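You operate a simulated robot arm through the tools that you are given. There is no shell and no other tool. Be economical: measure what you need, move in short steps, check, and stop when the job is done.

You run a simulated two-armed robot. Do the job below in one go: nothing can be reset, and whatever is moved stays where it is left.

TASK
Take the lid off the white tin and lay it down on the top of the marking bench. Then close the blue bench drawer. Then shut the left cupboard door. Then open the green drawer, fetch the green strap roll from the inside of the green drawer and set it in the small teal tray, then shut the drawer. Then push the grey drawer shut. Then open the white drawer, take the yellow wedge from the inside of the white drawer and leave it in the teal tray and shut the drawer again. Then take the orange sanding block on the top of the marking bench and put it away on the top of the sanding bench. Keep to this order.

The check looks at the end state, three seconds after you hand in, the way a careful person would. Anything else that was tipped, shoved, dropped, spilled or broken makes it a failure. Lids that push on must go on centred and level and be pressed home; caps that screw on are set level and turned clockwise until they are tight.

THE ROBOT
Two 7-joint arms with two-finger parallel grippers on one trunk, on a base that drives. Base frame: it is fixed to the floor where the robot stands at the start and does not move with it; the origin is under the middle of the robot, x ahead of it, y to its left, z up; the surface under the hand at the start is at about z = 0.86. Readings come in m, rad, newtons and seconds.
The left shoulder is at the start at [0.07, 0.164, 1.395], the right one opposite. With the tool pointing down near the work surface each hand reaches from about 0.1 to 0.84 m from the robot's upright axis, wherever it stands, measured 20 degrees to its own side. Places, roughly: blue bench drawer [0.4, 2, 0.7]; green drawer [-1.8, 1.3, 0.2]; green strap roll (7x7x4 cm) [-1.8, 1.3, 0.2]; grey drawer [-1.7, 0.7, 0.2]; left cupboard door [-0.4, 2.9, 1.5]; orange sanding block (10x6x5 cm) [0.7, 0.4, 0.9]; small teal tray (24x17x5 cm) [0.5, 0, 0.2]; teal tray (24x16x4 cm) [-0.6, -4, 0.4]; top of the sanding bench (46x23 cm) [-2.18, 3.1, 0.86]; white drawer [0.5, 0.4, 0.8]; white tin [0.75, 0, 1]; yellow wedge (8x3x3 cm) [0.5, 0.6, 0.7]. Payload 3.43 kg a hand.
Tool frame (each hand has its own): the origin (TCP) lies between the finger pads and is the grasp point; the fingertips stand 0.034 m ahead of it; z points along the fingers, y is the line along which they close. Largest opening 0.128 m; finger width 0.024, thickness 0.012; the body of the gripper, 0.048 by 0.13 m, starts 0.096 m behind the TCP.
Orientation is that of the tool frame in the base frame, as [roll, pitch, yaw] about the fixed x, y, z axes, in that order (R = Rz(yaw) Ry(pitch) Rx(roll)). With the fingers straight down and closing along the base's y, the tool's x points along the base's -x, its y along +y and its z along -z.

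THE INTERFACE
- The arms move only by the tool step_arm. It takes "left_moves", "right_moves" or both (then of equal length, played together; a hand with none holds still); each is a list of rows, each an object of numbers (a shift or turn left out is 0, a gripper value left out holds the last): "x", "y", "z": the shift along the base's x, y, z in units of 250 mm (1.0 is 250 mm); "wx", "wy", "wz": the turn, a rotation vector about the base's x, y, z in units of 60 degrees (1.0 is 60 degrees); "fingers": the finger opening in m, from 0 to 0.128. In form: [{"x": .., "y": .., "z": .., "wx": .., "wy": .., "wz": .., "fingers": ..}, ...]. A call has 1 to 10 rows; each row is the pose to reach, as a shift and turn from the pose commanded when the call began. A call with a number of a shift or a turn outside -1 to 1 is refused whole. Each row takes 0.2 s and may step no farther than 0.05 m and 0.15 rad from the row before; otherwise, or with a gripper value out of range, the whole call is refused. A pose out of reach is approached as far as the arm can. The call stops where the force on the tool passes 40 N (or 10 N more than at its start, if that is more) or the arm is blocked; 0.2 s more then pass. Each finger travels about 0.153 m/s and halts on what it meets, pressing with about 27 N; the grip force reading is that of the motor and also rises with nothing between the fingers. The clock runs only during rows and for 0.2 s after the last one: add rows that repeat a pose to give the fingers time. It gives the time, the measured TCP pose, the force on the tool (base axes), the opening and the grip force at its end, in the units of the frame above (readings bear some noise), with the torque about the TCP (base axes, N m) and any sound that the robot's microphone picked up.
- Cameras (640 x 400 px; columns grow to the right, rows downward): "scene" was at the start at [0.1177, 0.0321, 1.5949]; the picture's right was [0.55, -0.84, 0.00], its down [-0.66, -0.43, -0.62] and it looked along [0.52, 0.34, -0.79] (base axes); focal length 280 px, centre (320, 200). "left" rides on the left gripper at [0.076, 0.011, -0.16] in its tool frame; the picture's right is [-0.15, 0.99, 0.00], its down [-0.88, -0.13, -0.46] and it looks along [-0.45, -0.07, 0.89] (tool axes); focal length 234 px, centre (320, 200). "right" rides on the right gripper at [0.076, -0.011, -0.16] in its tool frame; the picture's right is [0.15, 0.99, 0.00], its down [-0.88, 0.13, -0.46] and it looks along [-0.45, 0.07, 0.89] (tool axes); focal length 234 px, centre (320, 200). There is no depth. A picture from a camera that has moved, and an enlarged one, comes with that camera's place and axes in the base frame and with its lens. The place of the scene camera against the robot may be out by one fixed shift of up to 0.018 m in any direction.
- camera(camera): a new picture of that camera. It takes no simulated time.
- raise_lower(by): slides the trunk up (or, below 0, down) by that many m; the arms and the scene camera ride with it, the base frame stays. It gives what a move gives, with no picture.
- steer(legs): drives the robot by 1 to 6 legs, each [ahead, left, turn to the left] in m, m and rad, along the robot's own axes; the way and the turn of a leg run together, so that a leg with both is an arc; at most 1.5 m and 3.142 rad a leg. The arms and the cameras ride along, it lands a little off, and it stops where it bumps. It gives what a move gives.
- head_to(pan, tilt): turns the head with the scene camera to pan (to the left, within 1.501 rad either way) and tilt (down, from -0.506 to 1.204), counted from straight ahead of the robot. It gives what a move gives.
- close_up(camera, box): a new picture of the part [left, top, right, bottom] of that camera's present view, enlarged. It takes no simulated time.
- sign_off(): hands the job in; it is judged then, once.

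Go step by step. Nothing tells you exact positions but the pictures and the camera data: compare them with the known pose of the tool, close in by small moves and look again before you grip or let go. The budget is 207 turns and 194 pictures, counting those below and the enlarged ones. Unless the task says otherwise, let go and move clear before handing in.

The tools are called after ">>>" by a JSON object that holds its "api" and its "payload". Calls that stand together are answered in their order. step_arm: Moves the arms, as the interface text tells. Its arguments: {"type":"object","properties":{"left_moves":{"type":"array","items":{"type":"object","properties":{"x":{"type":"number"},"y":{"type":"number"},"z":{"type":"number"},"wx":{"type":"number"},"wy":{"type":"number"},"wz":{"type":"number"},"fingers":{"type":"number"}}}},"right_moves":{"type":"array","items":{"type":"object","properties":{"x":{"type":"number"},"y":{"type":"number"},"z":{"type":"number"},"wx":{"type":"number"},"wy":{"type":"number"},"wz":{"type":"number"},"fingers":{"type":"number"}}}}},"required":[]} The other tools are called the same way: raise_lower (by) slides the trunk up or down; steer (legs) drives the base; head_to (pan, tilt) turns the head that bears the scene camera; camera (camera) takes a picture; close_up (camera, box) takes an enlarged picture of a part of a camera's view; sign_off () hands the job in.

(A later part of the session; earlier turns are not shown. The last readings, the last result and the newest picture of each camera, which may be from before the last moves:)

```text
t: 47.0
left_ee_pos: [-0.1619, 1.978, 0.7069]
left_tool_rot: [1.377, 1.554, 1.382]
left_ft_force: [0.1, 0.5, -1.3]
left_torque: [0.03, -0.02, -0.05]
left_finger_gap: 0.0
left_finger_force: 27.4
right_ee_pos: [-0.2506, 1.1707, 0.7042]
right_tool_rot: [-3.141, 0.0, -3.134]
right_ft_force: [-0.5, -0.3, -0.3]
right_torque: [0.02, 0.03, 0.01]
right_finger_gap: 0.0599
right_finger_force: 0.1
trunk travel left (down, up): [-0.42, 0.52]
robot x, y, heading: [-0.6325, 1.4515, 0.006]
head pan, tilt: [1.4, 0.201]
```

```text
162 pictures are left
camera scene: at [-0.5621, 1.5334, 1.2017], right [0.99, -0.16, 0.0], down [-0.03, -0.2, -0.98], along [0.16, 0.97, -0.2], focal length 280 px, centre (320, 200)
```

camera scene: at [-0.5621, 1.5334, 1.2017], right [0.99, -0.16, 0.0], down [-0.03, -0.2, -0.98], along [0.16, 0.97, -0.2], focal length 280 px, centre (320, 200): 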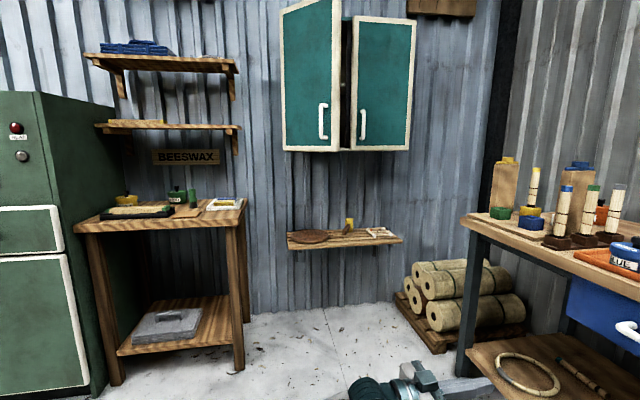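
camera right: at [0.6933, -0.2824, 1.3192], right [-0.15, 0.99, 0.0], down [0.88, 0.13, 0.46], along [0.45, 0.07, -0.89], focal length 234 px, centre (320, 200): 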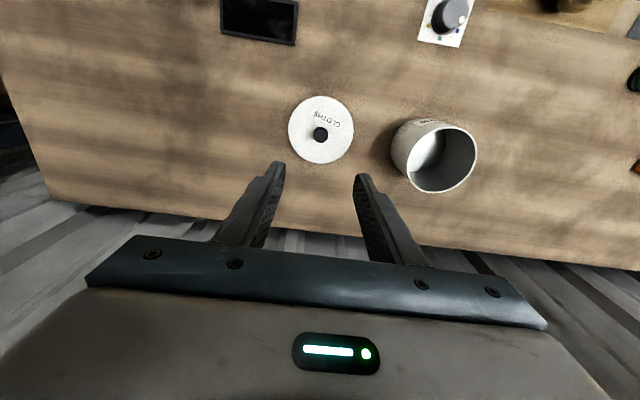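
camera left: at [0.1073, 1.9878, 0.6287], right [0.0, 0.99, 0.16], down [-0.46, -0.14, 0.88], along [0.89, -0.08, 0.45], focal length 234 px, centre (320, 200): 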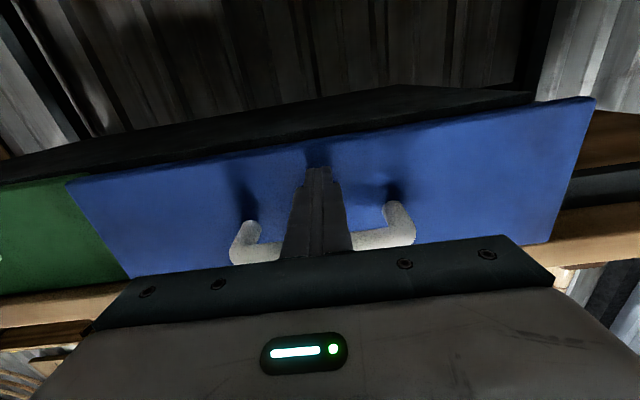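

The cupboard's left door is ajar, hinged on its left. I raise the trunk and turn to face that wall, then look again.

>>> {"api": "raise_lower", "payload": {"by": 0.4}}

>>> {"api": "steer", "payload": {"legs": [[0, 0, 1.566]]}}

>>> {"api": "head_to", "payload": {"pan": 0.0, "tilt": 0.15}}

>>> {"api": "camera", "payload": {"camera": "scene"}}

```text
t: 50.8
left_ee_pos: [-0.1616, 1.9766, 1.1069]
left_tool_rot: [1.378, 1.557, 1.385]
left_ft_force: [-0.5, 0.6, 0.5]
left_torque: [0.04, 0.0, -0.01]
left_finger_gap: 0.0003
left_finger_force: 27.2
right_ee_pos: [-0.25, 1.1702, 1.1035]
right_tool_rot: [-3.141, -0.001, -3.136]
right_ft_force: [0.5, -0.8, 0.6]
right_torque: [0.03, 0.04, -0.02]
right_finger_gap: 0.0599
right_finger_force: 0.1
trunk travel left (down, up): [-0.82, 0.12]
robot x, y, heading: [-0.6334, 1.4503, 0.013]
head pan, tilt: [1.4, 0.201]
```

```text
t: 55.0
left_ee_pos: [-1.1489, 1.931, 1.1067]
left_tool_rot: [1.374, 1.555, 2.929]
left_ft_force: [0.1, -0.9, 0.5]
left_torque: [-0.02, -0.01, 0.05]
left_finger_gap: 0.0001
left_finger_force: 27.2
right_ee_pos: [-0.3432, 1.8254, 1.1032]
right_tool_rot: [-3.141, 0.002, -1.583]
right_ft_force: [0.8, 0.2, 0.0]
right_torque: [0.01, 0.0, 0.02]
right_finger_gap: 0.0603
right_finger_force: 0.1
trunk travel left (down, up): [-0.82, 0.12]
robot x, y, heading: [-0.63, 1.4468, 1.561]
head pan, tilt: [1.4, 0.201]
```

```text
t: 56.5
left_ee_pos: [-1.1493, 1.9312, 1.1071]
left_tool_rot: [1.373, 1.555, 2.932]
left_ft_force: [-0.6, -0.8, 0.3]
left_torque: [0.0, 0.01, 0.0]
left_finger_gap: 0.0001
left_finger_force: 26.7
right_ee_pos: [-0.3448, 1.8254, 1.1027]
right_tool_rot: [-3.14, 0.0, -1.585]
right_ft_force: [-0.8, 0.6, 0.3]
right_torque: [0.01, -0.01, 0.01]
right_finger_gap: 0.0599
right_finger_force: 0.1
trunk travel left (down, up): [-0.82, 0.12]
robot x, y, heading: [-0.6331, 1.4475, 1.555]
head pan, tilt: [0.0, 0.15]
```

```text
161 pictures are left
camera scene: at [-0.6257, 1.584, 1.6064], right [1.0, -0.01, 0.0], down [0.0, -0.15, -0.99], along [0.01, 0.99, -0.15], focal length 280 px, centre (320, 200)
```

scene: 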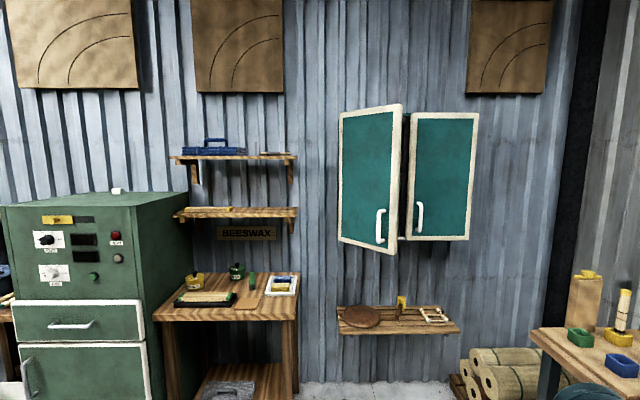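

The door's handle is at about [-0.34, 2.81, 1.30], hinge near x = -0.50, y ≈ 3.05. I turn the right hand forward and raise it.

>>> {"api": "step_arm", "payload": {"right_moves": [{"wx": 0.14, "z": 0.1, "fingers": 0.03}, {"wx": 0.28, "z": 0.2, "fingers": 0.0}, {"wx": 0.42, "z": 0.3}, {"wx": 0.56, "z": 0.4}, {"wx": 0.7, "z": 0.5}, {"wx": 0.84, "z": 0.6}, {"wx": 0.98, "z": 0.7}]}}

>>> {"api": "step_arm", "payload": {"right_moves": [{"wx": 0.14, "z": 0.1, "y": 0.1}, {"wx": 0.28, "z": 0.2, "y": 0.1}, {"wx": 0.42, "z": 0.3, "y": 0.1}, {"wx": 0.52, "z": 0.4, "y": 0.1}, {"wx": 0.52, "z": 0.5, "y": 0.1}]}}

>>> {"api": "camera", "payload": {"camera": "right"}}

```text
t: 58.1
left_ee_pos: [-1.1483, 1.9275, 1.1094]
left_tool_rot: [1.249, 1.554, 2.808]
left_ft_force: [0.8, -0.3, 0.4]
left_torque: [-0.03, 0.0, 0.05]
left_finger_gap: 0.0001
left_finger_force: 26.9
right_ee_pos: [-0.2557, 1.9548, 1.3642]
right_tool_rot: [3.116, 1.026, -1.596]
right_ft_force: [0.8, -1.4, 0.1]
right_torque: [0.02, -0.01, 0.04]
right_finger_gap: 0.0
right_finger_force: 26.7
right hand out of reach, approached as far as the arm can: row 1, 2, 3, 4, 5, 6, 7
trunk travel left (down, up): [-0.82, 0.12]
robot x, y, heading: [-0.63, 1.4502, 1.558]
head pan, tilt: [0.0, 0.15]
```

```text
t: 59.3
left_ee_pos: [-1.1487, 1.9304, 1.1067]
left_tool_rot: [1.338, 1.557, 2.895]
left_ft_force: [-0.2, 0.1, 0.4]
left_torque: [0.01, -0.01, -0.01]
left_finger_gap: 0.0
left_finger_force: 26.5
right_ee_pos: [-0.2604, 1.9867, 1.4998]
right_tool_rot: [1.637, 1.559, -3.074]
right_ft_force: [-1.1, 0.5, 0.4]
right_torque: [-0.01, 0.0, -0.02]
right_finger_gap: 0.0001
right_finger_force: 26.8
right hand out of reach, approached as far as the arm can: row 2, 3, 4, 5
trunk travel left (down, up): [-0.82, 0.12]
robot x, y, heading: [-0.6316, 1.4517, 1.563]
head pan, tilt: [0.0, 0.15]
```

```text
160 pictures are left
camera right: at [-0.2501, 1.8272, 1.4243], right [-0.99, 0.0, -0.13], down [-0.12, -0.46, 0.88], along [-0.06, 0.89, 0.45], focal length 234 px, centre (320, 200)
```

right: 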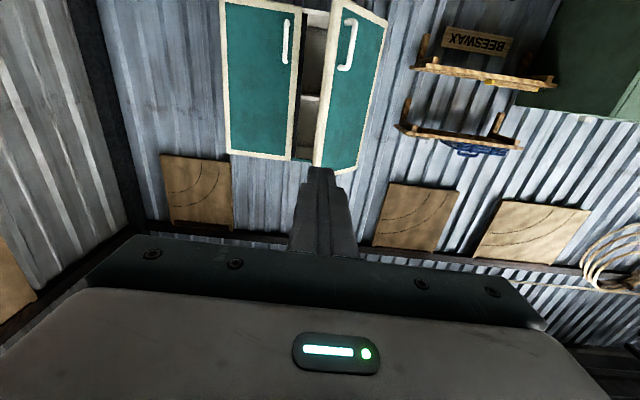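

Right hand points at the wall from [-0.26, 1.99, 1.50]. I shift slightly left and drive up close to the door.

>>> {"api": "steer", "payload": {"legs": [[0.66, 0.04, 0]]}}

>>> {"api": "camera", "payload": {"camera": "right"}}

>>> {"api": "camera", "payload": {"camera": "scene"}}

```text
t: 63.0
left_ee_pos: [-1.1726, 2.5904, 1.1069]
left_tool_rot: [1.354, 1.554, 2.903]
left_ft_force: [0.0, 0.7, 0.7]
left_torque: [-0.01, -0.02, -0.03]
left_finger_gap: 0.0
left_finger_force: 27.1
right_ee_pos: [-0.2839, 2.6409, 1.4996]
right_tool_rot: [1.723, 1.557, -2.996]
right_ft_force: [-0.2, -0.4, 0.3]
right_torque: [-0.04, -0.02, 0.0]
right_finger_gap: 0.0
right_finger_force: 26.8
trunk travel left (down, up): [-0.82, 0.12]
robot x, y, heading: [-0.6615, 2.1045, 1.551]
head pan, tilt: [0.0, 0.15]
```

```text
159 pictures are left
camera right: at [-0.2743, 2.4808, 1.4239], right [-0.99, 0.01, -0.13], down [-0.12, -0.45, 0.88], along [-0.06, 0.89, 0.45], focal length 234 px, centre (320, 200)
```

right: 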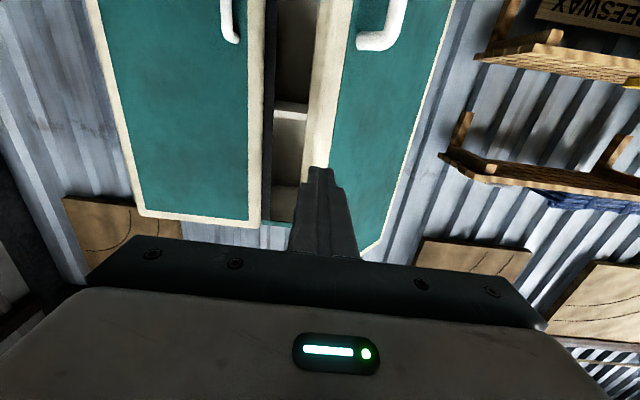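

```text
158 pictures are left
camera scene: at [-0.6524, 2.2401, 1.6065], right [1.0, -0.02, 0.0], down [0.0, -0.15, -0.99], along [0.02, 0.99, -0.15], focal length 280 px, centre (320, 200)
```

scene: 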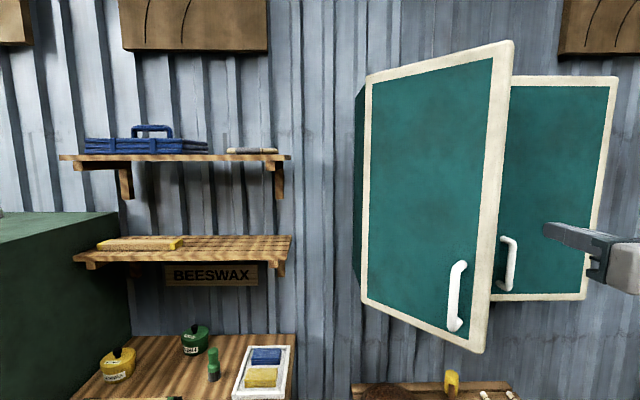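

The free edge is near x = -0.27, so I shift 4 cm left and then push forward into the door.

>>> {"api": "steer", "payload": {"legs": [[0, 0.045, 0], [0.15, 0, 0]]}}

>>> {"api": "camera", "payload": {"camera": "scene"}}

>>> {"api": "camera", "payload": {"camera": "right"}}

```text
t: 64.8
left_ee_pos: [-1.2148, 2.74, 1.1075]
left_tool_rot: [1.296, 1.556, 2.844]
left_ft_force: [0.2, -0.5, -0.6]
left_torque: [0.02, 0.01, 0.0]
left_finger_gap: 0.0001
left_finger_force: 27.1
right_ee_pos: [-0.325, 2.7909, 1.4996]
right_tool_rot: [1.614, 1.557, -3.104]
right_ft_force: [-0.6, 0.0, 0.0]
right_torque: [0.01, 0.02, -0.02]
right_finger_gap: 0.0001
right_finger_force: 27.4
trunk travel left (down, up): [-0.82, 0.12]
robot x, y, heading: [-0.7008, 2.2572, 1.547]
head pan, tilt: [0.0, 0.15]
```

```text
157 pictures are left
camera scene: at [-0.6935, 2.3893, 1.6067], right [1.0, -0.02, 0.0], down [0.0, -0.15, -0.99], along [0.02, 0.99, -0.15], focal length 280 px, centre (320, 200)
```

scene: 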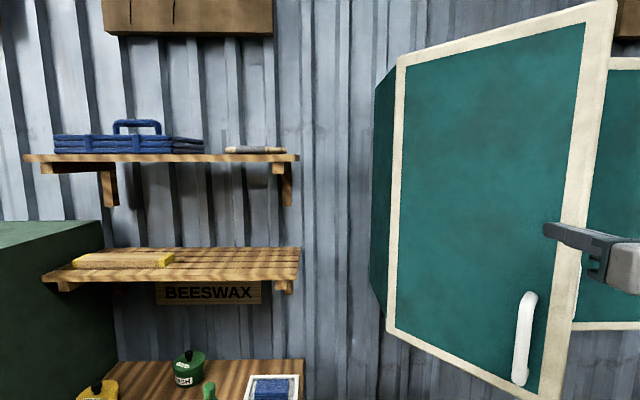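

```text
156 pictures are left
camera right: at [-0.3156, 2.6307, 1.4244], right [-0.99, 0.0, -0.13], down [-0.12, -0.45, 0.88], along [-0.06, 0.89, 0.45], focal length 234 px, centre (320, 200)
```

right: 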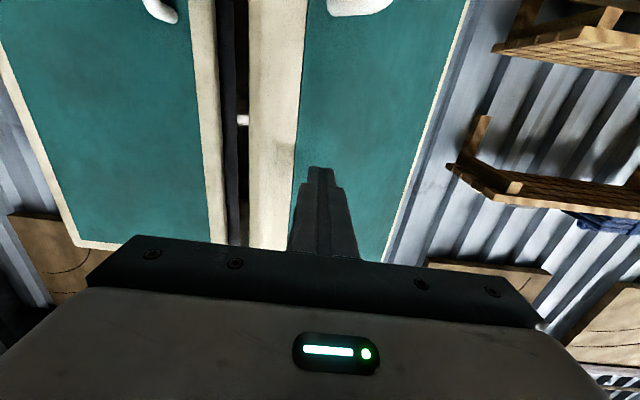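

The finger faces the door panel just inside its frame. Before driving on, I lift and retract the left hand, which hovers near the beeswax table.

>>> {"api": "step_arm", "payload": {"left_moves": [{"z": 0.1, "y": -0.1}, {"z": 0.2, "y": -0.2}, {"z": 0.25, "y": -0.35}, {"z": 0.25, "y": -0.5}, {"z": 0.25, "y": -0.65}]}}

>>> {"api": "head_to", "payload": {"pan": 0.5, "tilt": 0.4}}

>>> {"api": "camera", "payload": {"camera": "scene"}}

```text
t: 66.0
left_ee_pos: [-1.2167, 2.5792, 1.1681]
left_tool_rot: [1.401, 1.556, 2.954]
left_ft_force: [-0.6, -0.4, 0.3]
left_torque: [0.0, -0.01, 0.02]
left_finger_gap: 0.0
left_finger_force: 26.9
left hand out of reach, approached as far as the arm can: row 2, 3
right_ee_pos: [-0.3252, 2.792, 1.498]
right_tool_rot: [1.755, 1.558, -2.96]
right_ft_force: [0.1, -0.6, -0.4]
right_torque: [0.0, 0.0, -0.02]
right_finger_gap: 0.0
right_finger_force: 26.9
trunk travel left (down, up): [-0.82, 0.12]
robot x, y, heading: [-0.6987, 2.259, 1.556]
head pan, tilt: [0.0, 0.15]
```

```text
t: 67.0
left_ee_pos: [-1.2163, 2.5792, 1.1692]
left_tool_rot: [1.181, 1.555, 2.733]
left_ft_force: [0.4, 0.0, 0.3]
left_torque: [0.04, -0.03, -0.04]
left_finger_gap: 0.0
left_finger_force: 27.0
right_ee_pos: [-0.3253, 2.7918, 1.4995]
right_tool_rot: [1.708, 1.557, -3.01]
right_ft_force: [0.6, -0.3, 0.0]
right_torque: [0.01, -0.02, 0.05]
right_finger_gap: 0.0001
right_finger_force: 26.8
trunk travel left (down, up): [-0.82, 0.12]
robot x, y, heading: [-0.6998, 2.2597, 1.551]
head pan, tilt: [0.499, 0.4]
```

```text
155 pictures are left
camera scene: at [-0.738, 2.3807, 1.5832], right [0.89, 0.46, 0.0], down [0.18, -0.34, -0.92], along [-0.42, 0.82, -0.39], focal length 280 px, centre (320, 200)
```

scene: 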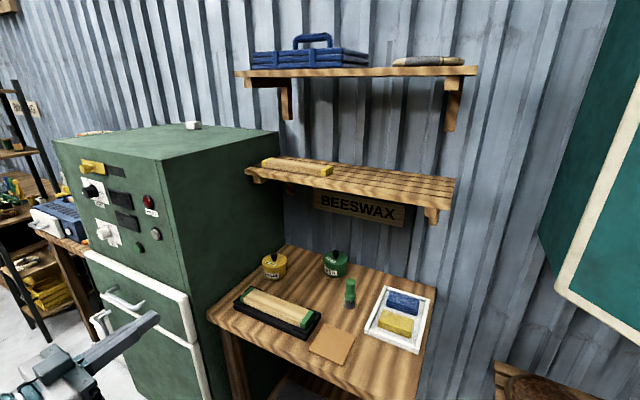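

Left hand is clear. Now I push the door shut with the right arm, following its arc.

>>> {"api": "step_arm", "payload": {"right_moves": [{"y": 0.12, "x": 0.06}, {"y": 0.24, "x": 0.11}, {"y": 0.36, "x": 0.15}, {"y": 0.48, "x": 0.18}, {"y": 0.6, "x": 0.21}, {"y": 0.72, "x": 0.23}, {"y": 0.84, "x": 0.24}, {"y": 0.9, "x": 0.24}, {"y": 0.96, "x": 0.24}]}}

>>> {"api": "head_to", "payload": {"pan": -0.3, "tilt": 0.15}}

>>> {"api": "camera", "payload": {"camera": "scene"}}

```text
t: 69.0
left_ee_pos: [-1.2143, 2.5756, 1.1697]
left_tool_rot: [1.123, 1.555, 2.669]
left_ft_force: [0.1, -0.1, 0.0]
left_torque: [0.02, 0.03, -0.01]
left_finger_gap: 0.0
left_finger_force: 26.7
right_ee_pos: [-0.2638, 3.0184, 1.4989]
right_tool_rot: [1.854, 1.56, -2.858]
right_ft_force: [-4.0, -35.2, -3.7]
right_torque: [0.3, 0.3, 0.19]
right_finger_gap: 0.0002
right_finger_force: 27.4
trunk travel left (down, up): [-0.82, 0.12]
robot x, y, heading: [-0.7022, 2.2571, 1.547]
head pan, tilt: [0.499, 0.4]
stopped in row 9 (right hand): the force on the tool passed its limit at 46 N (the readings are from after the stop); the commanded pose is now the measured one
```

```text
t: 70.1
left_ee_pos: [-1.2155, 2.5711, 1.1704]
left_tool_rot: [1.001, 1.554, 2.551]
left_ft_force: [0.7, -0.1, -0.6]
left_torque: [0.01, 0.0, -0.01]
left_finger_gap: 0.0
left_finger_force: 27.1
right_ee_pos: [-0.2653, 3.0178, 1.4978]
right_tool_rot: [1.925, 1.558, -2.791]
right_ft_force: [-2.0, -37.6, -4.1]
right_torque: [0.28, -0.11, 0.14]
right_finger_gap: 0.0
right_finger_force: 27.1
trunk travel left (down, up): [-0.82, 0.12]
robot x, y, heading: [-0.6996, 2.2574, 1.545]
head pan, tilt: [-0.3, 0.15]
```

```text
154 pictures are left
camera scene: at [-0.6664, 2.3755, 1.6073], right [0.95, -0.32, 0.0], down [-0.05, -0.14, -0.99], along [0.31, 0.94, -0.14], focal length 280 px, centre (320, 200)
```

scene: 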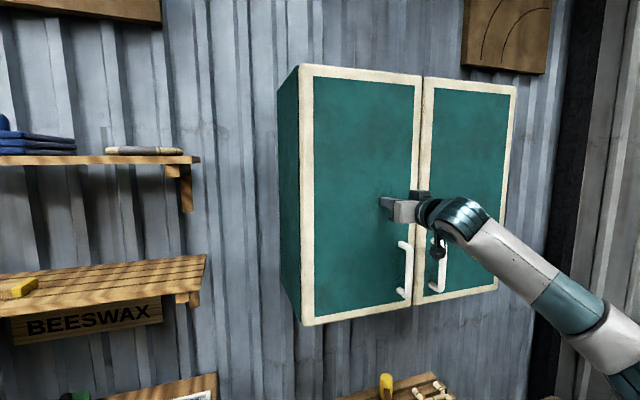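

The door looks shut. I back the hand off, and check that it stays closed.

>>> {"api": "step_arm", "payload": {"right_moves": [{"y": -0.15}, {"y": -0.35}, {"y": -0.55}, {"y": -0.75}, {"y": -0.95}]}}

>>> {"api": "steer", "payload": {"legs": [[-0.7, 0, 0]]}}

>>> {"api": "camera", "payload": {"camera": "scene"}}

>>> {"api": "head_to", "payload": {"pan": 1.4, "tilt": 0.45}}

>>> {"api": "camera", "payload": {"camera": "scene"}}

```text
t: 71.3
left_ee_pos: [-1.2164, 2.5741, 1.1702]
left_tool_rot: [1.142, 1.555, 2.694]
left_ft_force: [-0.5, -0.5, 0.8]
left_torque: [-0.02, 0.03, 0.01]
left_finger_gap: 0.0
left_finger_force: 27.3
right_ee_pos: [-0.2639, 2.7852, 1.4967]
right_tool_rot: [2.149, 1.556, -2.566]
right_ft_force: [-0.5, -1.0, -0.1]
right_torque: [-0.03, -0.01, 0.02]
right_finger_gap: 0.0002
right_finger_force: 27.5
trunk travel left (down, up): [-0.82, 0.12]
robot x, y, heading: [-0.6982, 2.2559, 1.543]
head pan, tilt: [-0.3, 0.15]
```

```text
t: 75.2
left_ee_pos: [-1.2303, 1.8739, 1.1677]
left_tool_rot: [1.436, 1.556, 2.987]
left_ft_force: [0.0, 0.9, -0.2]
left_torque: [-0.05, 0.02, -0.02]
left_finger_gap: 0.0
left_finger_force: 26.7
right_ee_pos: [-0.2801, 2.0913, 1.4937]
right_tool_rot: [2.362, 1.553, -2.351]
right_ft_force: [-0.4, -0.1, -0.5]
right_torque: [-0.02, -0.02, -0.03]
right_finger_gap: 0.0
right_finger_force: 27.1
trunk travel left (down, up): [-0.82, 0.12]
robot x, y, heading: [-0.713, 1.5527, 1.55]
head pan, tilt: [-0.3, 0.15]
```

```text
153 pictures are left
camera scene: at [-0.6804, 1.6836, 1.6063], right [0.95, -0.31, 0.0], down [-0.05, -0.14, -0.99], along [0.31, 0.94, -0.15], focal length 280 px, centre (320, 200)
```

scene: 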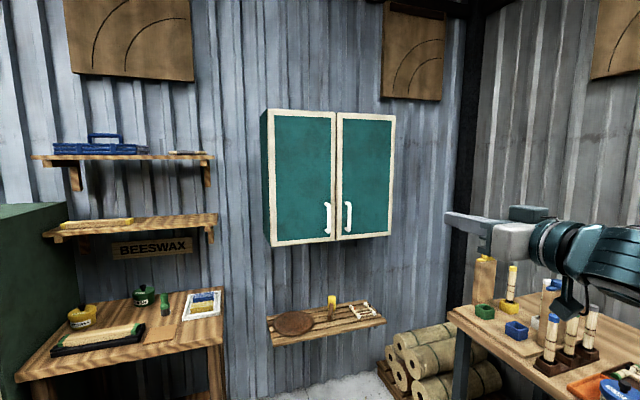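

```text
t: 76.9
left_ee_pos: [-1.2315, 1.8738, 1.1678]
left_tool_rot: [1.409, 1.557, 2.962]
left_ft_force: [0.2, -0.5, 0.0]
left_torque: [0.05, 0.01, 0.0]
left_finger_gap: 0.0
left_finger_force: 27.2
right_ee_pos: [-0.2796, 2.0902, 1.494]
right_tool_rot: [2.343, 1.555, -2.369]
right_ft_force: [0.2, 0.2, 0.2]
right_torque: [-0.01, 0.02, 0.02]
right_finger_gap: 0.0
right_finger_force: 27.6
trunk travel left (down, up): [-0.82, 0.12]
robot x, y, heading: [-0.714, 1.5573, 1.557]
head pan, tilt: [1.4, 0.45]
```

```text
152 pictures are left
camera scene: at [-0.7997, 1.6122, 1.5785], right [0.19, 0.98, 0.0], down [0.43, -0.08, -0.9], along [-0.88, 0.17, -0.44], focal length 280 px, centre (320, 200)
```

scene: 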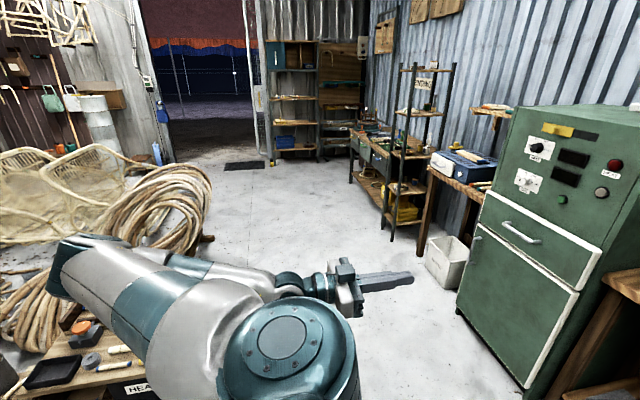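

The door is shut. Now the green drawer is low, near [-1.8, 1.3, 0.2]; I turn to face that way and look.

>>> {"api": "steer", "payload": {"legs": [[0, 0, 1.58]]}}

>>> {"api": "head_to", "payload": {"pan": 0.2, "tilt": 0.75}}

>>> {"api": "camera", "payload": {"camera": "scene"}}

```text
t: 81.1
left_ee_pos: [-1.0396, 1.0412, 1.1677]
left_tool_rot: [1.408, 1.554, -1.764]
left_ft_force: [0.4, 0.0, 0.4]
left_torque: [0.02, -0.05, -0.05]
left_finger_gap: 0.0001
left_finger_force: 26.7
right_ee_pos: [-1.2452, 1.9948, 1.4945]
right_tool_rot: [2.344, 1.553, -0.808]
right_ft_force: [0.1, -0.5, -0.1]
right_torque: [-0.01, 0.04, 0.04]
right_finger_gap: 0.0
right_finger_force: 27.6
trunk travel left (down, up): [-0.82, 0.12]
robot x, y, heading: [-0.7155, 1.5526, 3.114]
head pan, tilt: [1.4, 0.45]
```

```text
t: 82.5
left_ee_pos: [-1.0404, 1.0422, 1.1692]
left_tool_rot: [1.412, 1.554, -1.76]
left_ft_force: [-0.4, 0.4, 0.0]
left_torque: [0.01, 0.0, 0.0]
left_finger_gap: 0.0001
left_finger_force: 27.3
right_ee_pos: [-1.2451, 1.9949, 1.4956]
right_tool_rot: [2.347, 1.553, -0.805]
right_ft_force: [0.0, 0.9, -0.1]
right_torque: [-0.02, -0.04, 0.01]
right_finger_gap: 0.0
right_finger_force: 27.2
trunk travel left (down, up): [-0.82, 0.12]
robot x, y, heading: [-0.7165, 1.5534, 3.111]
head pan, tilt: [0.201, 0.75]
```

```text
151 pictures are left
camera scene: at [-0.842, 1.5321, 1.5521], right [-0.17, 0.99, 0.0], down [0.67, 0.12, -0.73], along [-0.72, -0.13, -0.68], focal length 280 px, centre (320, 200)
```

scene: 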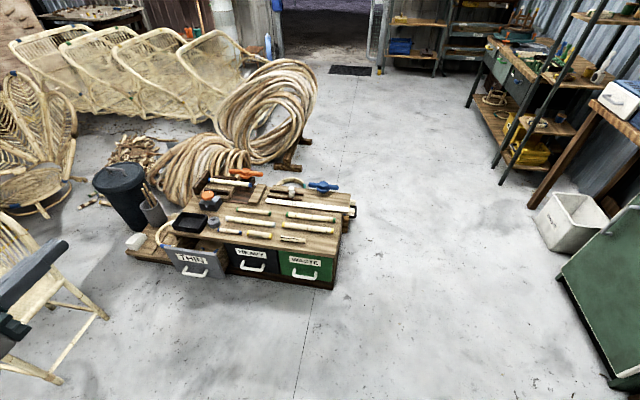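

I see a low chest with three drawers facing me: grey "THIN" (ajar), a dark one, and green "WASTE" at the right. I zoom in.

>>> {"api": "close_up", "payload": {"camera": "scene", "box": [140, 160, 380, 310]}}

```text
2.67 times, centred on (260, 235) of scene
camera zoom: at [-0.842, 1.5321, 1.5521], right [-0.17, 0.99, 0.0], down [0.67, 0.12, -0.73], along [-0.72, -0.13, -0.68], focal length 745 px, centre (480, 107)
```

zoom: 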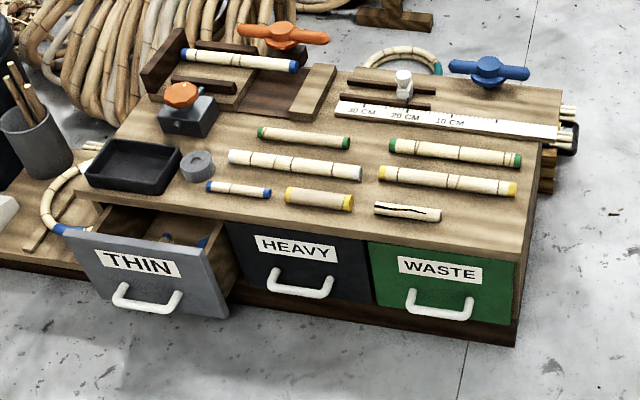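

The green handle is a horizontal bar near [-1.67, 1.30, 0.195]. I'll grip it with the left hand pointing forward, jaws closing vertically; first I roll the left hand 90° and lower the trunk.

>>> {"api": "step_arm", "payload": {"left_moves": [{"wx": -0.14, "fingers": 0.03}, {"wx": -0.28, "fingers": 0.06}, {"wx": -0.42, "fingers": 0.06}, {"wx": -0.56}, {"wx": -0.7}, {"wx": -0.84}, {"wx": -0.98}]}}

>>> {"api": "step_arm", "payload": {"left_moves": [{"wx": -0.14}, {"wx": -0.28}, {"wx": -0.42}, {"wx": -0.52}]}}

>>> {"api": "raise_lower", "payload": {"by": -0.4}}

>>> {"api": "raise_lower", "payload": {"by": -0.3}}

>>> {"api": "camera", "payload": {"camera": "left"}}

>>> {"api": "camera", "payload": {"camera": "scene"}}

```text
t: 84.1
left_ee_pos: [-1.0403, 1.0405, 1.168]
left_tool_rot: [1.599, 0.53, -1.574]
left_ft_force: [-0.4, -0.5, 0.6]
left_torque: [0.04, 0.03, -0.03]
left_finger_gap: 0.0599
left_finger_force: 0.1
right_ee_pos: [-1.2467, 1.9949, 1.4952]
right_tool_rot: [2.363, 1.554, -0.79]
right_ft_force: [0.6, -0.4, 0.3]
right_torque: [-0.02, -0.01, 0.0]
right_finger_gap: 0.0002
right_finger_force: 26.8
trunk travel left (down, up): [-0.82, 0.12]
robot x, y, heading: [-0.7148, 1.5556, 3.113]
head pan, tilt: [0.201, 0.75]
```

```text
t: 85.1
left_ee_pos: [-1.0388, 1.0414, 1.168]
left_tool_rot: [1.6, -0.017, -1.574]
left_ft_force: [-0.1, -1.1, -0.1]
left_torque: [0.01, 0.0, 0.02]
left_finger_gap: 0.06
left_finger_force: 0.0
right_ee_pos: [-1.2456, 1.9955, 1.495]
right_tool_rot: [2.36, 1.553, -0.792]
right_ft_force: [0.0, 0.0, -1.0]
right_torque: [0.0, 0.03, 0.0]
right_finger_gap: 0.0002
right_finger_force: 26.9
trunk travel left (down, up): [-0.82, 0.12]
robot x, y, heading: [-0.7172, 1.5524, 3.118]
head pan, tilt: [0.201, 0.75]
```

```text
t: 89.0
left_ee_pos: [-1.0398, 1.0405, 0.7692]
left_tool_rot: [1.601, -0.013, -1.574]
left_ft_force: [0.6, 0.2, 0.0]
left_torque: [0.02, -0.01, -0.01]
left_finger_gap: 0.06
left_finger_force: 0.1
right_ee_pos: [-1.245, 1.9949, 1.0951]
right_tool_rot: [2.349, 1.553, -0.805]
right_ft_force: [-0.5, 0.8, 0.5]
right_torque: [-0.01, 0.0, 0.0]
right_finger_gap: 0.0
right_finger_force: 26.8
trunk travel left (down, up): [-0.42, 0.52]
robot x, y, heading: [-0.7115, 1.5553, 3.114]
head pan, tilt: [0.201, 0.75]
```

```text
t: 92.0
left_ee_pos: [-1.0391, 1.0416, 0.4687]
left_tool_rot: [1.6, -0.013, -1.574]
left_ft_force: [-1.4, 0.8, -0.1]
left_torque: [0.02, 0.0, 0.0]
left_finger_gap: 0.0603
left_finger_force: 0.1
right_ee_pos: [-1.2457, 1.9942, 0.7954]
right_tool_rot: [2.347, 1.554, -0.804]
right_ft_force: [-0.8, 0.4, -0.3]
right_torque: [-0.01, -0.01, 0.02]
right_finger_gap: 0.0001
right_finger_force: 27.3
trunk travel left (down, up): [-0.12, 0.82]
robot x, y, heading: [-0.7124, 1.5551, 3.116]
head pan, tilt: [0.201, 0.75]
```

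```text
149 pictures are left
camera left: at [-0.8802, 0.9655, 0.4844], right [-0.03, 0.16, 0.99], down [0.46, 0.88, -0.13], along [-0.89, 0.45, -0.1], focal length 234 px, centre (320, 200)
```

left: 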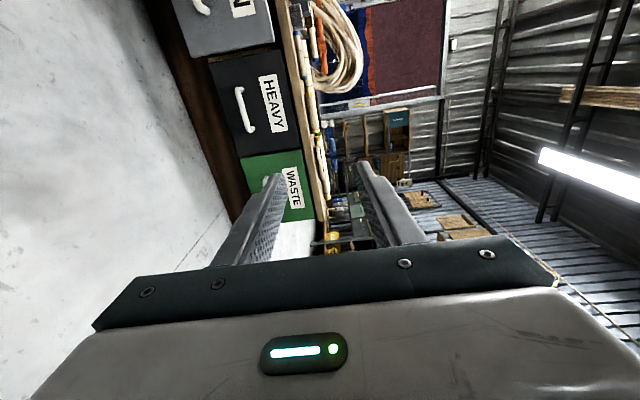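

```text
148 pictures are left
camera scene: at [-0.8419, 1.5321, 0.8521], right [-0.17, 0.99, 0.0], down [0.67, 0.12, -0.73], along [-0.72, -0.13, -0.68], focal length 280 px, centre (320, 200)
```

scene: 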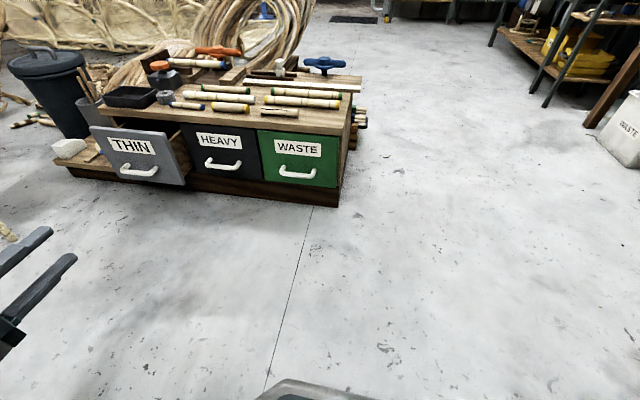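

Handle triangulates to about [-1.677, 1.293, 0.183]. I lower the hand to that height and drive right to line up.

>>> {"api": "raise_lower", "payload": {"by": -0.1}}

>>> {"api": "step_arm", "payload": {"left_moves": [{"z": -0.18}, {"z": -0.36}, {"z": -0.54}, {"z": -0.72}]}}

>>> {"api": "steer", "payload": {"legs": [[0.0, -0.25, 0.02], [0.35, 0, 0]]}}

>>> {"api": "camera", "payload": {"camera": "left"}}

>>> {"api": "camera", "payload": {"camera": "scene"}}

```text
t: 93.3
left_ee_pos: [-1.0389, 1.0412, 0.3688]
left_tool_rot: [1.6, -0.015, -1.575]
left_ft_force: [0.4, -0.4, 0.2]
left_torque: [0.0, 0.0, 0.04]
left_finger_gap: 0.0603
left_finger_force: 0.1
right_ee_pos: [-1.2454, 1.9947, 0.6933]
right_tool_rot: [2.344, 1.555, -0.807]
right_ft_force: [0.4, 1.5, 0.9]
right_torque: [-0.03, 0.02, -0.01]
right_finger_gap: 0.0001
right_finger_force: 26.9
trunk travel left (down, up): [-0.02, 0.92]
robot x, y, heading: [-0.713, 1.5547, 3.115]
head pan, tilt: [0.201, 0.75]
```

```text
t: 94.3
left_ee_pos: [-1.0396, 1.0439, 0.1887]
left_tool_rot: [1.601, -0.016, -1.573]
left_ft_force: [0.5, -0.8, -0.7]
left_torque: [-0.01, -0.02, -0.02]
left_finger_gap: 0.0598
left_finger_force: 0.0
right_ee_pos: [-1.2467, 1.9949, 0.6947]
right_tool_rot: [2.332, 1.554, -0.82]
right_ft_force: [0.4, 0.0, 0.7]
right_torque: [0.0, -0.03, 0.01]
right_finger_gap: 0.0
right_finger_force: 27.7
trunk travel left (down, up): [-0.02, 0.92]
robot x, y, heading: [-0.7161, 1.5515, 3.116]
head pan, tilt: [0.201, 0.75]
```

```text
t: 98.0
left_ee_pos: [-1.3776, 1.2889, 0.1881]
left_tool_rot: [1.601, -0.013, -1.554]
left_ft_force: [-0.3, 0.0, -0.3]
left_torque: [0.04, -0.03, 0.01]
left_finger_gap: 0.0599
left_finger_force: 0.1
right_ee_pos: [-1.6013, 2.2362, 0.695]
right_tool_rot: [2.351, 1.552, -0.783]
right_ft_force: [1.1, 0.5, 0.1]
right_torque: [0.0, 0.03, 0.0]
right_finger_gap: 0.0
right_finger_force: 27.1
trunk travel left (down, up): [-0.02, 0.92]
robot x, y, heading: [-1.0607, 1.8051, 3.134]
head pan, tilt: [0.201, 0.75]
```

```text
147 pictures are left
camera left: at [-1.2183, 1.216, 0.2045], right [-0.03, 0.16, 0.99], down [0.44, 0.89, -0.13], along [-0.9, 0.43, -0.1], focal length 234 px, centre (320, 200)
```

left: 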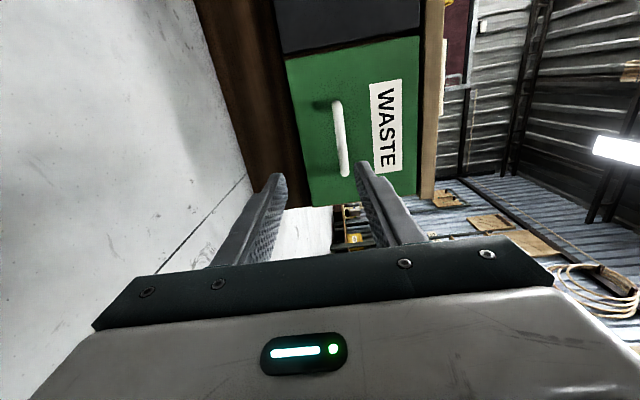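

```text
146 pictures are left
camera scene: at [-1.1898, 1.7817, 0.7521], right [-0.19, 0.98, 0.0], down [0.67, 0.13, -0.73], along [-0.72, -0.14, -0.68], focal length 280 px, centre (320, 200)
```

scene: 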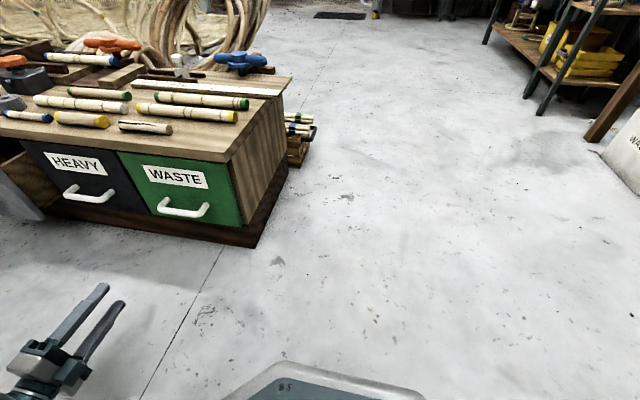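

The gripper view puts the bar at about y 1.306, z 0.21. I correct and advance to just in front of it.

>>> {"api": "step_arm", "payload": {"left_moves": [{"x": -0.15, "y": 0.03, "z": 0.04}, {"x": -0.3, "y": 0.064, "z": 0.08}, {"x": -0.45, "y": 0.064, "z": 0.08}, {"x": -0.6, "y": 0.064, "z": 0.08}, {"x": -0.72, "y": 0.064, "z": 0.08}]}}

>>> {"api": "camera", "payload": {"camera": "left"}}

>>> {"api": "camera", "payload": {"camera": "scene"}}

```text
t: 99.2
left_ee_pos: [-1.5594, 1.3043, 0.2083]
left_tool_rot: [1.601, -0.014, -1.555]
left_ft_force: [0.0, -0.2, -0.3]
left_torque: [-0.02, -0.02, 0.0]
left_finger_gap: 0.0599
left_finger_force: 0.1
right_ee_pos: [-1.601, 2.2357, 0.6944]
right_tool_rot: [2.354, 1.555, -0.78]
right_ft_force: [0.1, 0.4, 0.3]
right_torque: [-0.01, 0.01, -0.03]
right_finger_gap: 0.0
right_finger_force: 27.1
trunk travel left (down, up): [-0.02, 0.92]
robot x, y, heading: [-1.0639, 1.8065, 3.136]
head pan, tilt: [0.201, 0.75]
```

```text
145 pictures are left
camera left: at [-1.3989, 1.2317, 0.2233], right [-0.03, 0.16, 0.99], down [0.45, 0.89, -0.13], along [-0.9, 0.43, -0.1], focal length 234 px, centre (320, 200)
```

left: 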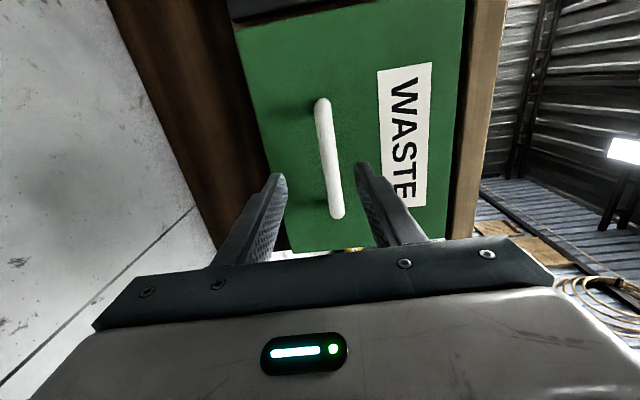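

```text
144 pictures are left
camera scene: at [-1.1898, 1.7816, 0.7521], right [-0.19, 0.98, 0.0], down [0.67, 0.13, -0.73], along [-0.72, -0.14, -0.68], focal length 280 px, centre (320, 200)
```

scene: 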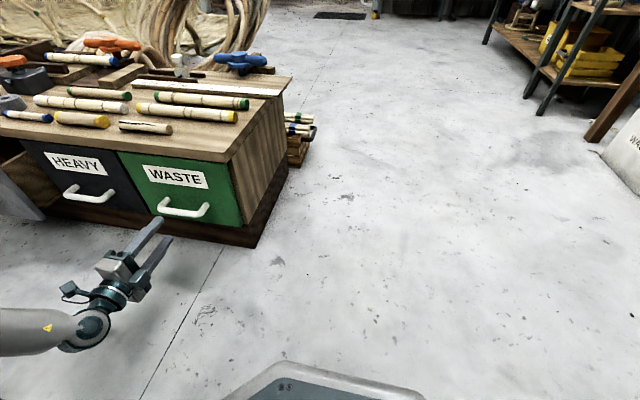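

Bar now at [-1.65, 1.302, 0.215]. I advance onto it and close.

>>> {"api": "step_arm", "payload": {"left_moves": [{"x": -0.12, "z": 0.024}, {"x": -0.24, "z": 0.024}, {"x": -0.3, "z": 0.024}, {"x": -0.33, "z": 0.024}]}}

>>> {"api": "camera", "payload": {"camera": "left"}}

```text
t: 100.2
left_ee_pos: [-1.6404, 1.3043, 0.2142]
left_tool_rot: [1.599, -0.015, -1.553]
left_ft_force: [0.5, 0.3, 0.4]
left_torque: [0.01, 0.01, 0.0]
left_finger_gap: 0.0598
left_finger_force: 0.0
right_ee_pos: [-1.6016, 2.2362, 0.6944]
right_tool_rot: [2.352, 1.554, -0.78]
right_ft_force: [0.6, 0.1, -0.1]
right_torque: [0.0, -0.01, 0.02]
right_finger_gap: 0.0004
right_finger_force: 27.4
trunk travel left (down, up): [-0.02, 0.92]
robot x, y, heading: [-1.066, 1.8087, 3.131]
head pan, tilt: [0.201, 0.75]
```

```text
143 pictures are left
camera left: at [-1.48, 1.2314, 0.2316], right [-0.03, 0.16, 0.99], down [0.44, 0.89, -0.13], along [-0.9, 0.43, -0.1], focal length 234 px, centre (320, 200)
```

left: 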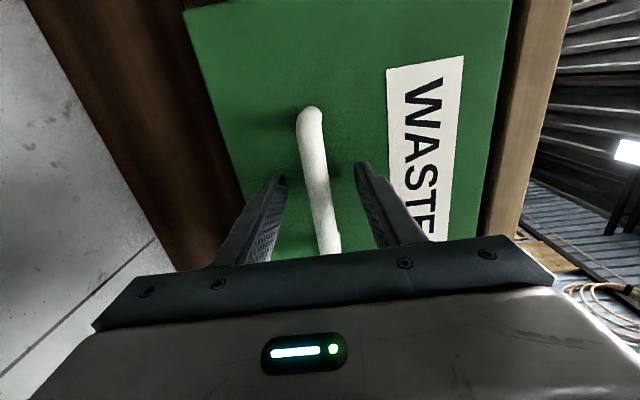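

>>> {"api": "step_arm", "payload": {"left_moves": [{"fingers": 0.0}, {"fingers": 0.0}, {"fingers": 0.0}, {"x": 0.08}, {"x": 0.16}, {"x": 0.28}, {"x": 0.4}, {"x": 0.52}, {"x": 0.64}, {"x": 0.76}]}}

>>> {"api": "camera", "payload": {"camera": "scene"}}

```text
t: 102.4
left_ee_pos: [-1.4511, 1.3046, 0.2159]
left_tool_rot: [1.598, -0.015, -1.556]
left_ft_force: [1.5, -0.6, 4.8]
left_torque: [1.03, -0.11, 0.44]
left_finger_gap: 0.0176
left_finger_force: 44.9
right_ee_pos: [-1.6016, 2.2366, 0.6946]
right_tool_rot: [2.338, 1.553, -0.791]
right_ft_force: [-0.1, -0.1, 0.0]
right_torque: [0.0, 0.02, 0.0]
right_finger_gap: 0.0
right_finger_force: 27.1
trunk travel left (down, up): [-0.02, 0.92]
robot x, y, heading: [-1.0634, 1.8029, 3.134]
head pan, tilt: [0.201, 0.75]
```

```text
142 pictures are left
camera scene: at [-1.1896, 1.7818, 0.7522], right [-0.19, 0.98, 0.0], down [0.67, 0.13, -0.73], along [-0.72, -0.14, -0.68], focal length 280 px, centre (320, 200)
```

scene: 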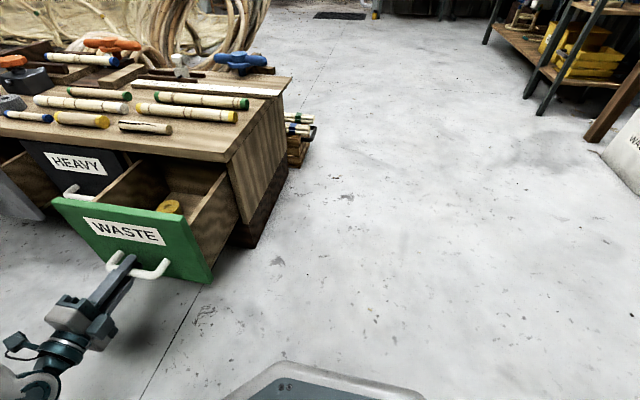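

The drawer came open about 19 cm. I look inside.

>>> {"api": "close_up", "payload": {"camera": "scene", "box": [40, 140, 280, 290]}}

```text
2.67 times, centred on (160, 215) of scene
camera zoom: at [-1.1896, 1.7818, 0.7522], right [-0.19, 0.98, 0.0], down [0.67, 0.13, -0.73], along [-0.72, -0.14, -0.68], focal length 745 px, centre (747, 160)
```

zoom: 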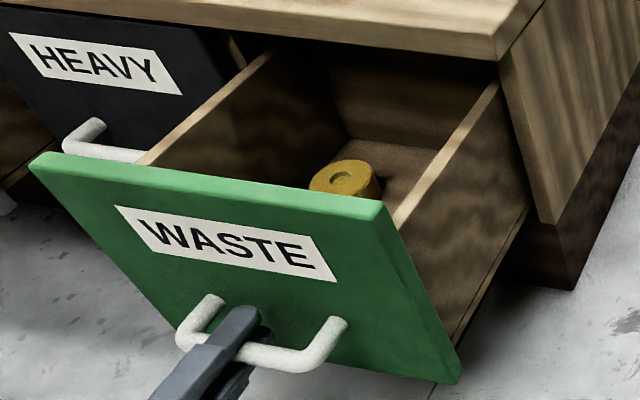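

I see an ochre roll; I'd like a view from above to be sure nothing else is in the drawer. I release the handle, back off and raise the trunk.

>>> {"api": "step_arm", "payload": {"left_moves": [{"fingers": 0.06}, {"fingers": 0.06}, {"fingers": 0.06}, {"x": 0.15, "fingers": 0.06}, {"x": 0.3}, {"x": 0.42}]}}

>>> {"api": "raise_lower", "payload": {"by": 0.4}}

>>> {"api": "head_to", "payload": {"pan": 0.65, "tilt": 0.95}}

>>> {"api": "camera", "payload": {"camera": "scene"}}

```text
t: 103.8
left_ee_pos: [-1.3469, 1.304, 0.2148]
left_tool_rot: [1.598, -0.016, -1.553]
left_ft_force: [0.8, -0.3, 0.8]
left_torque: [-0.01, 0.0, -0.01]
left_finger_gap: 0.06
left_finger_force: 0.1
right_ee_pos: [-1.6022, 2.2361, 0.6946]
right_tool_rot: [2.352, 1.553, -0.78]
right_ft_force: [0.0, -0.7, -0.3]
right_torque: [0.01, 0.0, 0.02]
right_finger_gap: 0.0001
right_finger_force: 27.1
trunk travel left (down, up): [-0.02, 0.92]
robot x, y, heading: [-1.0622, 1.8062, 3.135]
head pan, tilt: [0.201, 0.75]
```

```text
t: 107.6
left_ee_pos: [-1.3462, 1.303, 0.615]
left_tool_rot: [1.6, -0.014, -1.555]
left_ft_force: [0.3, 0.4, 0.2]
left_torque: [-0.02, -0.01, 0.01]
left_finger_gap: 0.0599
left_finger_force: 0.0
right_ee_pos: [-1.6013, 2.2372, 1.0941]
right_tool_rot: [2.351, 1.551, -0.778]
right_ft_force: [0.2, 0.4, -0.7]
right_torque: [-0.02, 0.03, 0.0]
right_finger_gap: 0.0
right_finger_force: 27.0
trunk travel left (down, up): [-0.42, 0.52]
robot x, y, heading: [-1.0606, 1.8054, 3.131]
head pan, tilt: [0.201, 0.75]
```

```text
t: 108.5
left_ee_pos: [-1.3453, 1.3031, 0.6154]
left_tool_rot: [1.601, -0.014, -1.555]
left_ft_force: [0.0, 0.8, 0.8]
left_torque: [-0.01, 0.05, 0.01]
left_finger_gap: 0.0598
left_finger_force: 0.1
right_ee_pos: [-1.602, 2.2368, 1.0948]
right_tool_rot: [2.352, 1.555, -0.781]
right_ft_force: [0.1, -0.5, -0.2]
right_torque: [-0.01, 0.01, 0.0]
right_finger_gap: 0.0
right_finger_force: 27.1
trunk travel left (down, up): [-0.42, 0.52]
robot x, y, heading: [-1.0639, 1.8058, 3.134]
head pan, tilt: [0.649, 0.949]
```

```text
140 pictures are left
camera scene: at [-1.1669, 1.754, 1.1366], right [-0.6, 0.8, 0.0], down [0.65, 0.48, -0.58], along [-0.47, -0.35, -0.81], focal length 280 px, centre (320, 200)
```

scene: 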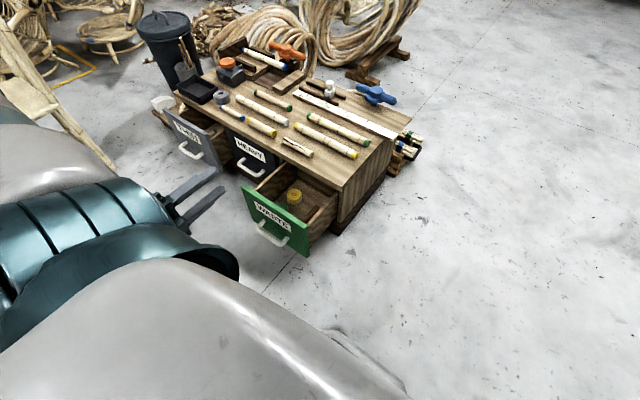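

>>> {"api": "close_up", "payload": {"camera": "scene", "box": [230, 160, 358, 260]}}

```text
4.00 times, centred on (294, 210) of scene
camera zoom: at [-1.1669, 1.754, 1.1366], right [-0.6, 0.8, 0.0], down [0.65, 0.48, -0.58], along [-0.47, -0.35, -0.81], focal length 1118 px, centre (424, 160)
```

zoom: 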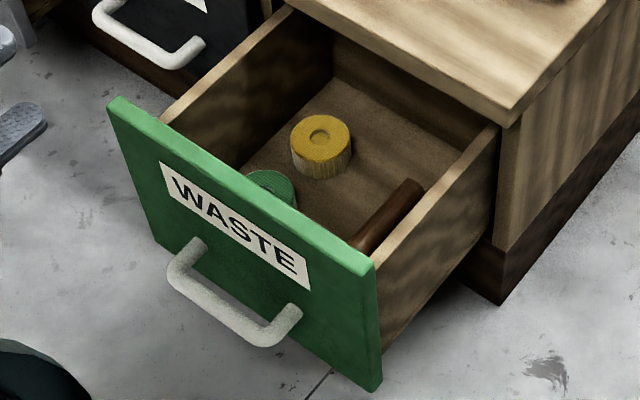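

The green roll sits just behind the drawer front, at the left, about [-1.60, 1.23]. I reposition the base, turn the left hand downward and look from above.

>>> {"api": "steer", "payload": {"legs": [[0.0, 0.25, 0.0]]}}

>>> {"api": "step_arm", "payload": {"left_moves": [{"wy": -0.14}, {"wy": -0.28}, {"wy": -0.42}, {"wy": -0.56}, {"wy": -0.7}, {"wy": -0.84}, {"wy": -0.98}]}}

>>> {"api": "step_arm", "payload": {"left_moves": [{"wy": -0.14, "x": -0.1, "y": 0.1}, {"wy": -0.28, "x": -0.2, "y": 0.2}, {"wy": -0.42, "x": -0.3, "y": 0.3}, {"wy": -0.52, "x": -0.4, "y": 0.4}, {"wy": -0.52, "x": -0.5, "y": 0.5}, {"wy": -0.52, "x": -0.6, "y": 0.6}, {"wy": -0.52, "x": -0.7, "y": 0.7}, {"wy": -0.52, "x": -0.8, "y": 0.7}, {"wy": -0.52, "x": -0.9, "y": 0.7}]}}

>>> {"api": "camera", "payload": {"camera": "left"}}

```text
t: 110.3
left_ee_pos: [-1.3507, 1.0518, 0.6141]
left_tool_rot: [1.601, -0.013, -1.555]
left_ft_force: [-0.1, 0.1, -0.5]
left_torque: [0.0, 0.0, -0.01]
left_finger_gap: 0.0598
left_finger_force: 0.1
right_ee_pos: [-1.6041, 1.9865, 1.0948]
right_tool_rot: [2.392, 1.556, -0.744]
right_ft_force: [0.2, -0.9, -0.1]
right_torque: [0.04, -0.05, -0.04]
right_finger_gap: 0.0
right_finger_force: 27.0
trunk travel left (down, up): [-0.42, 0.52]
robot x, y, heading: [-1.0633, 1.5556, 3.131]
head pan, tilt: [0.649, 0.949]
```

```text
t: 111.9
left_ee_pos: [-1.3539, 1.0459, 0.6105]
left_tool_rot: [2.631, -0.019, -1.576]
left_ft_force: [-0.4, -0.2, -0.5]
left_torque: [-0.03, -0.02, -0.02]
left_finger_gap: 0.0601
left_finger_force: 0.1
left hand out of reach, approached as far as the arm can: row 6, 7
right_ee_pos: [-1.605, 1.989, 1.0938]
right_tool_rot: [2.349, 1.552, -0.786]
right_ft_force: [-0.4, -0.5, 1.1]
right_torque: [0.0, 0.01, 0.02]
right_finger_gap: 0.0
right_finger_force: 26.7
trunk travel left (down, up): [-0.42, 0.52]
robot x, y, heading: [-1.0621, 1.5586, 3.133]
head pan, tilt: [0.649, 0.949]
```

```text
t: 113.9
left_ee_pos: [-1.5798, 1.2176, 0.612]
left_tool_rot: [-3.111, -0.016, -1.586]
left_ft_force: [-0.1, 0.1, 0.1]
left_torque: [0.0, 0.0, -0.02]
left_finger_gap: 0.0599
left_finger_force: 0.1
left hand out of reach, approached as far as the arm can: row 1
right_ee_pos: [-1.6047, 1.988, 1.0945]
right_tool_rot: [2.367, 1.553, -0.771]
right_ft_force: [1.0, -0.5, -0.4]
right_torque: [0.02, -0.01, -0.03]
right_finger_gap: 0.0
right_finger_force: 27.1
trunk travel left (down, up): [-0.42, 0.52]
robot x, y, heading: [-1.0657, 1.5559, 3.13]
head pan, tilt: [0.649, 0.949]
```

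```text
138 pictures are left
camera left: at [-1.597, 1.1454, 0.771], right [-0.99, 0.16, -0.03], down [0.13, 0.88, 0.45], along [0.1, 0.44, -0.89], focal length 234 px, centre (320, 200)
```

left: 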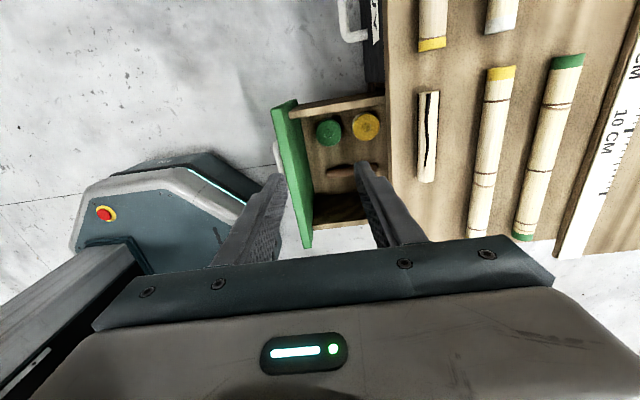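

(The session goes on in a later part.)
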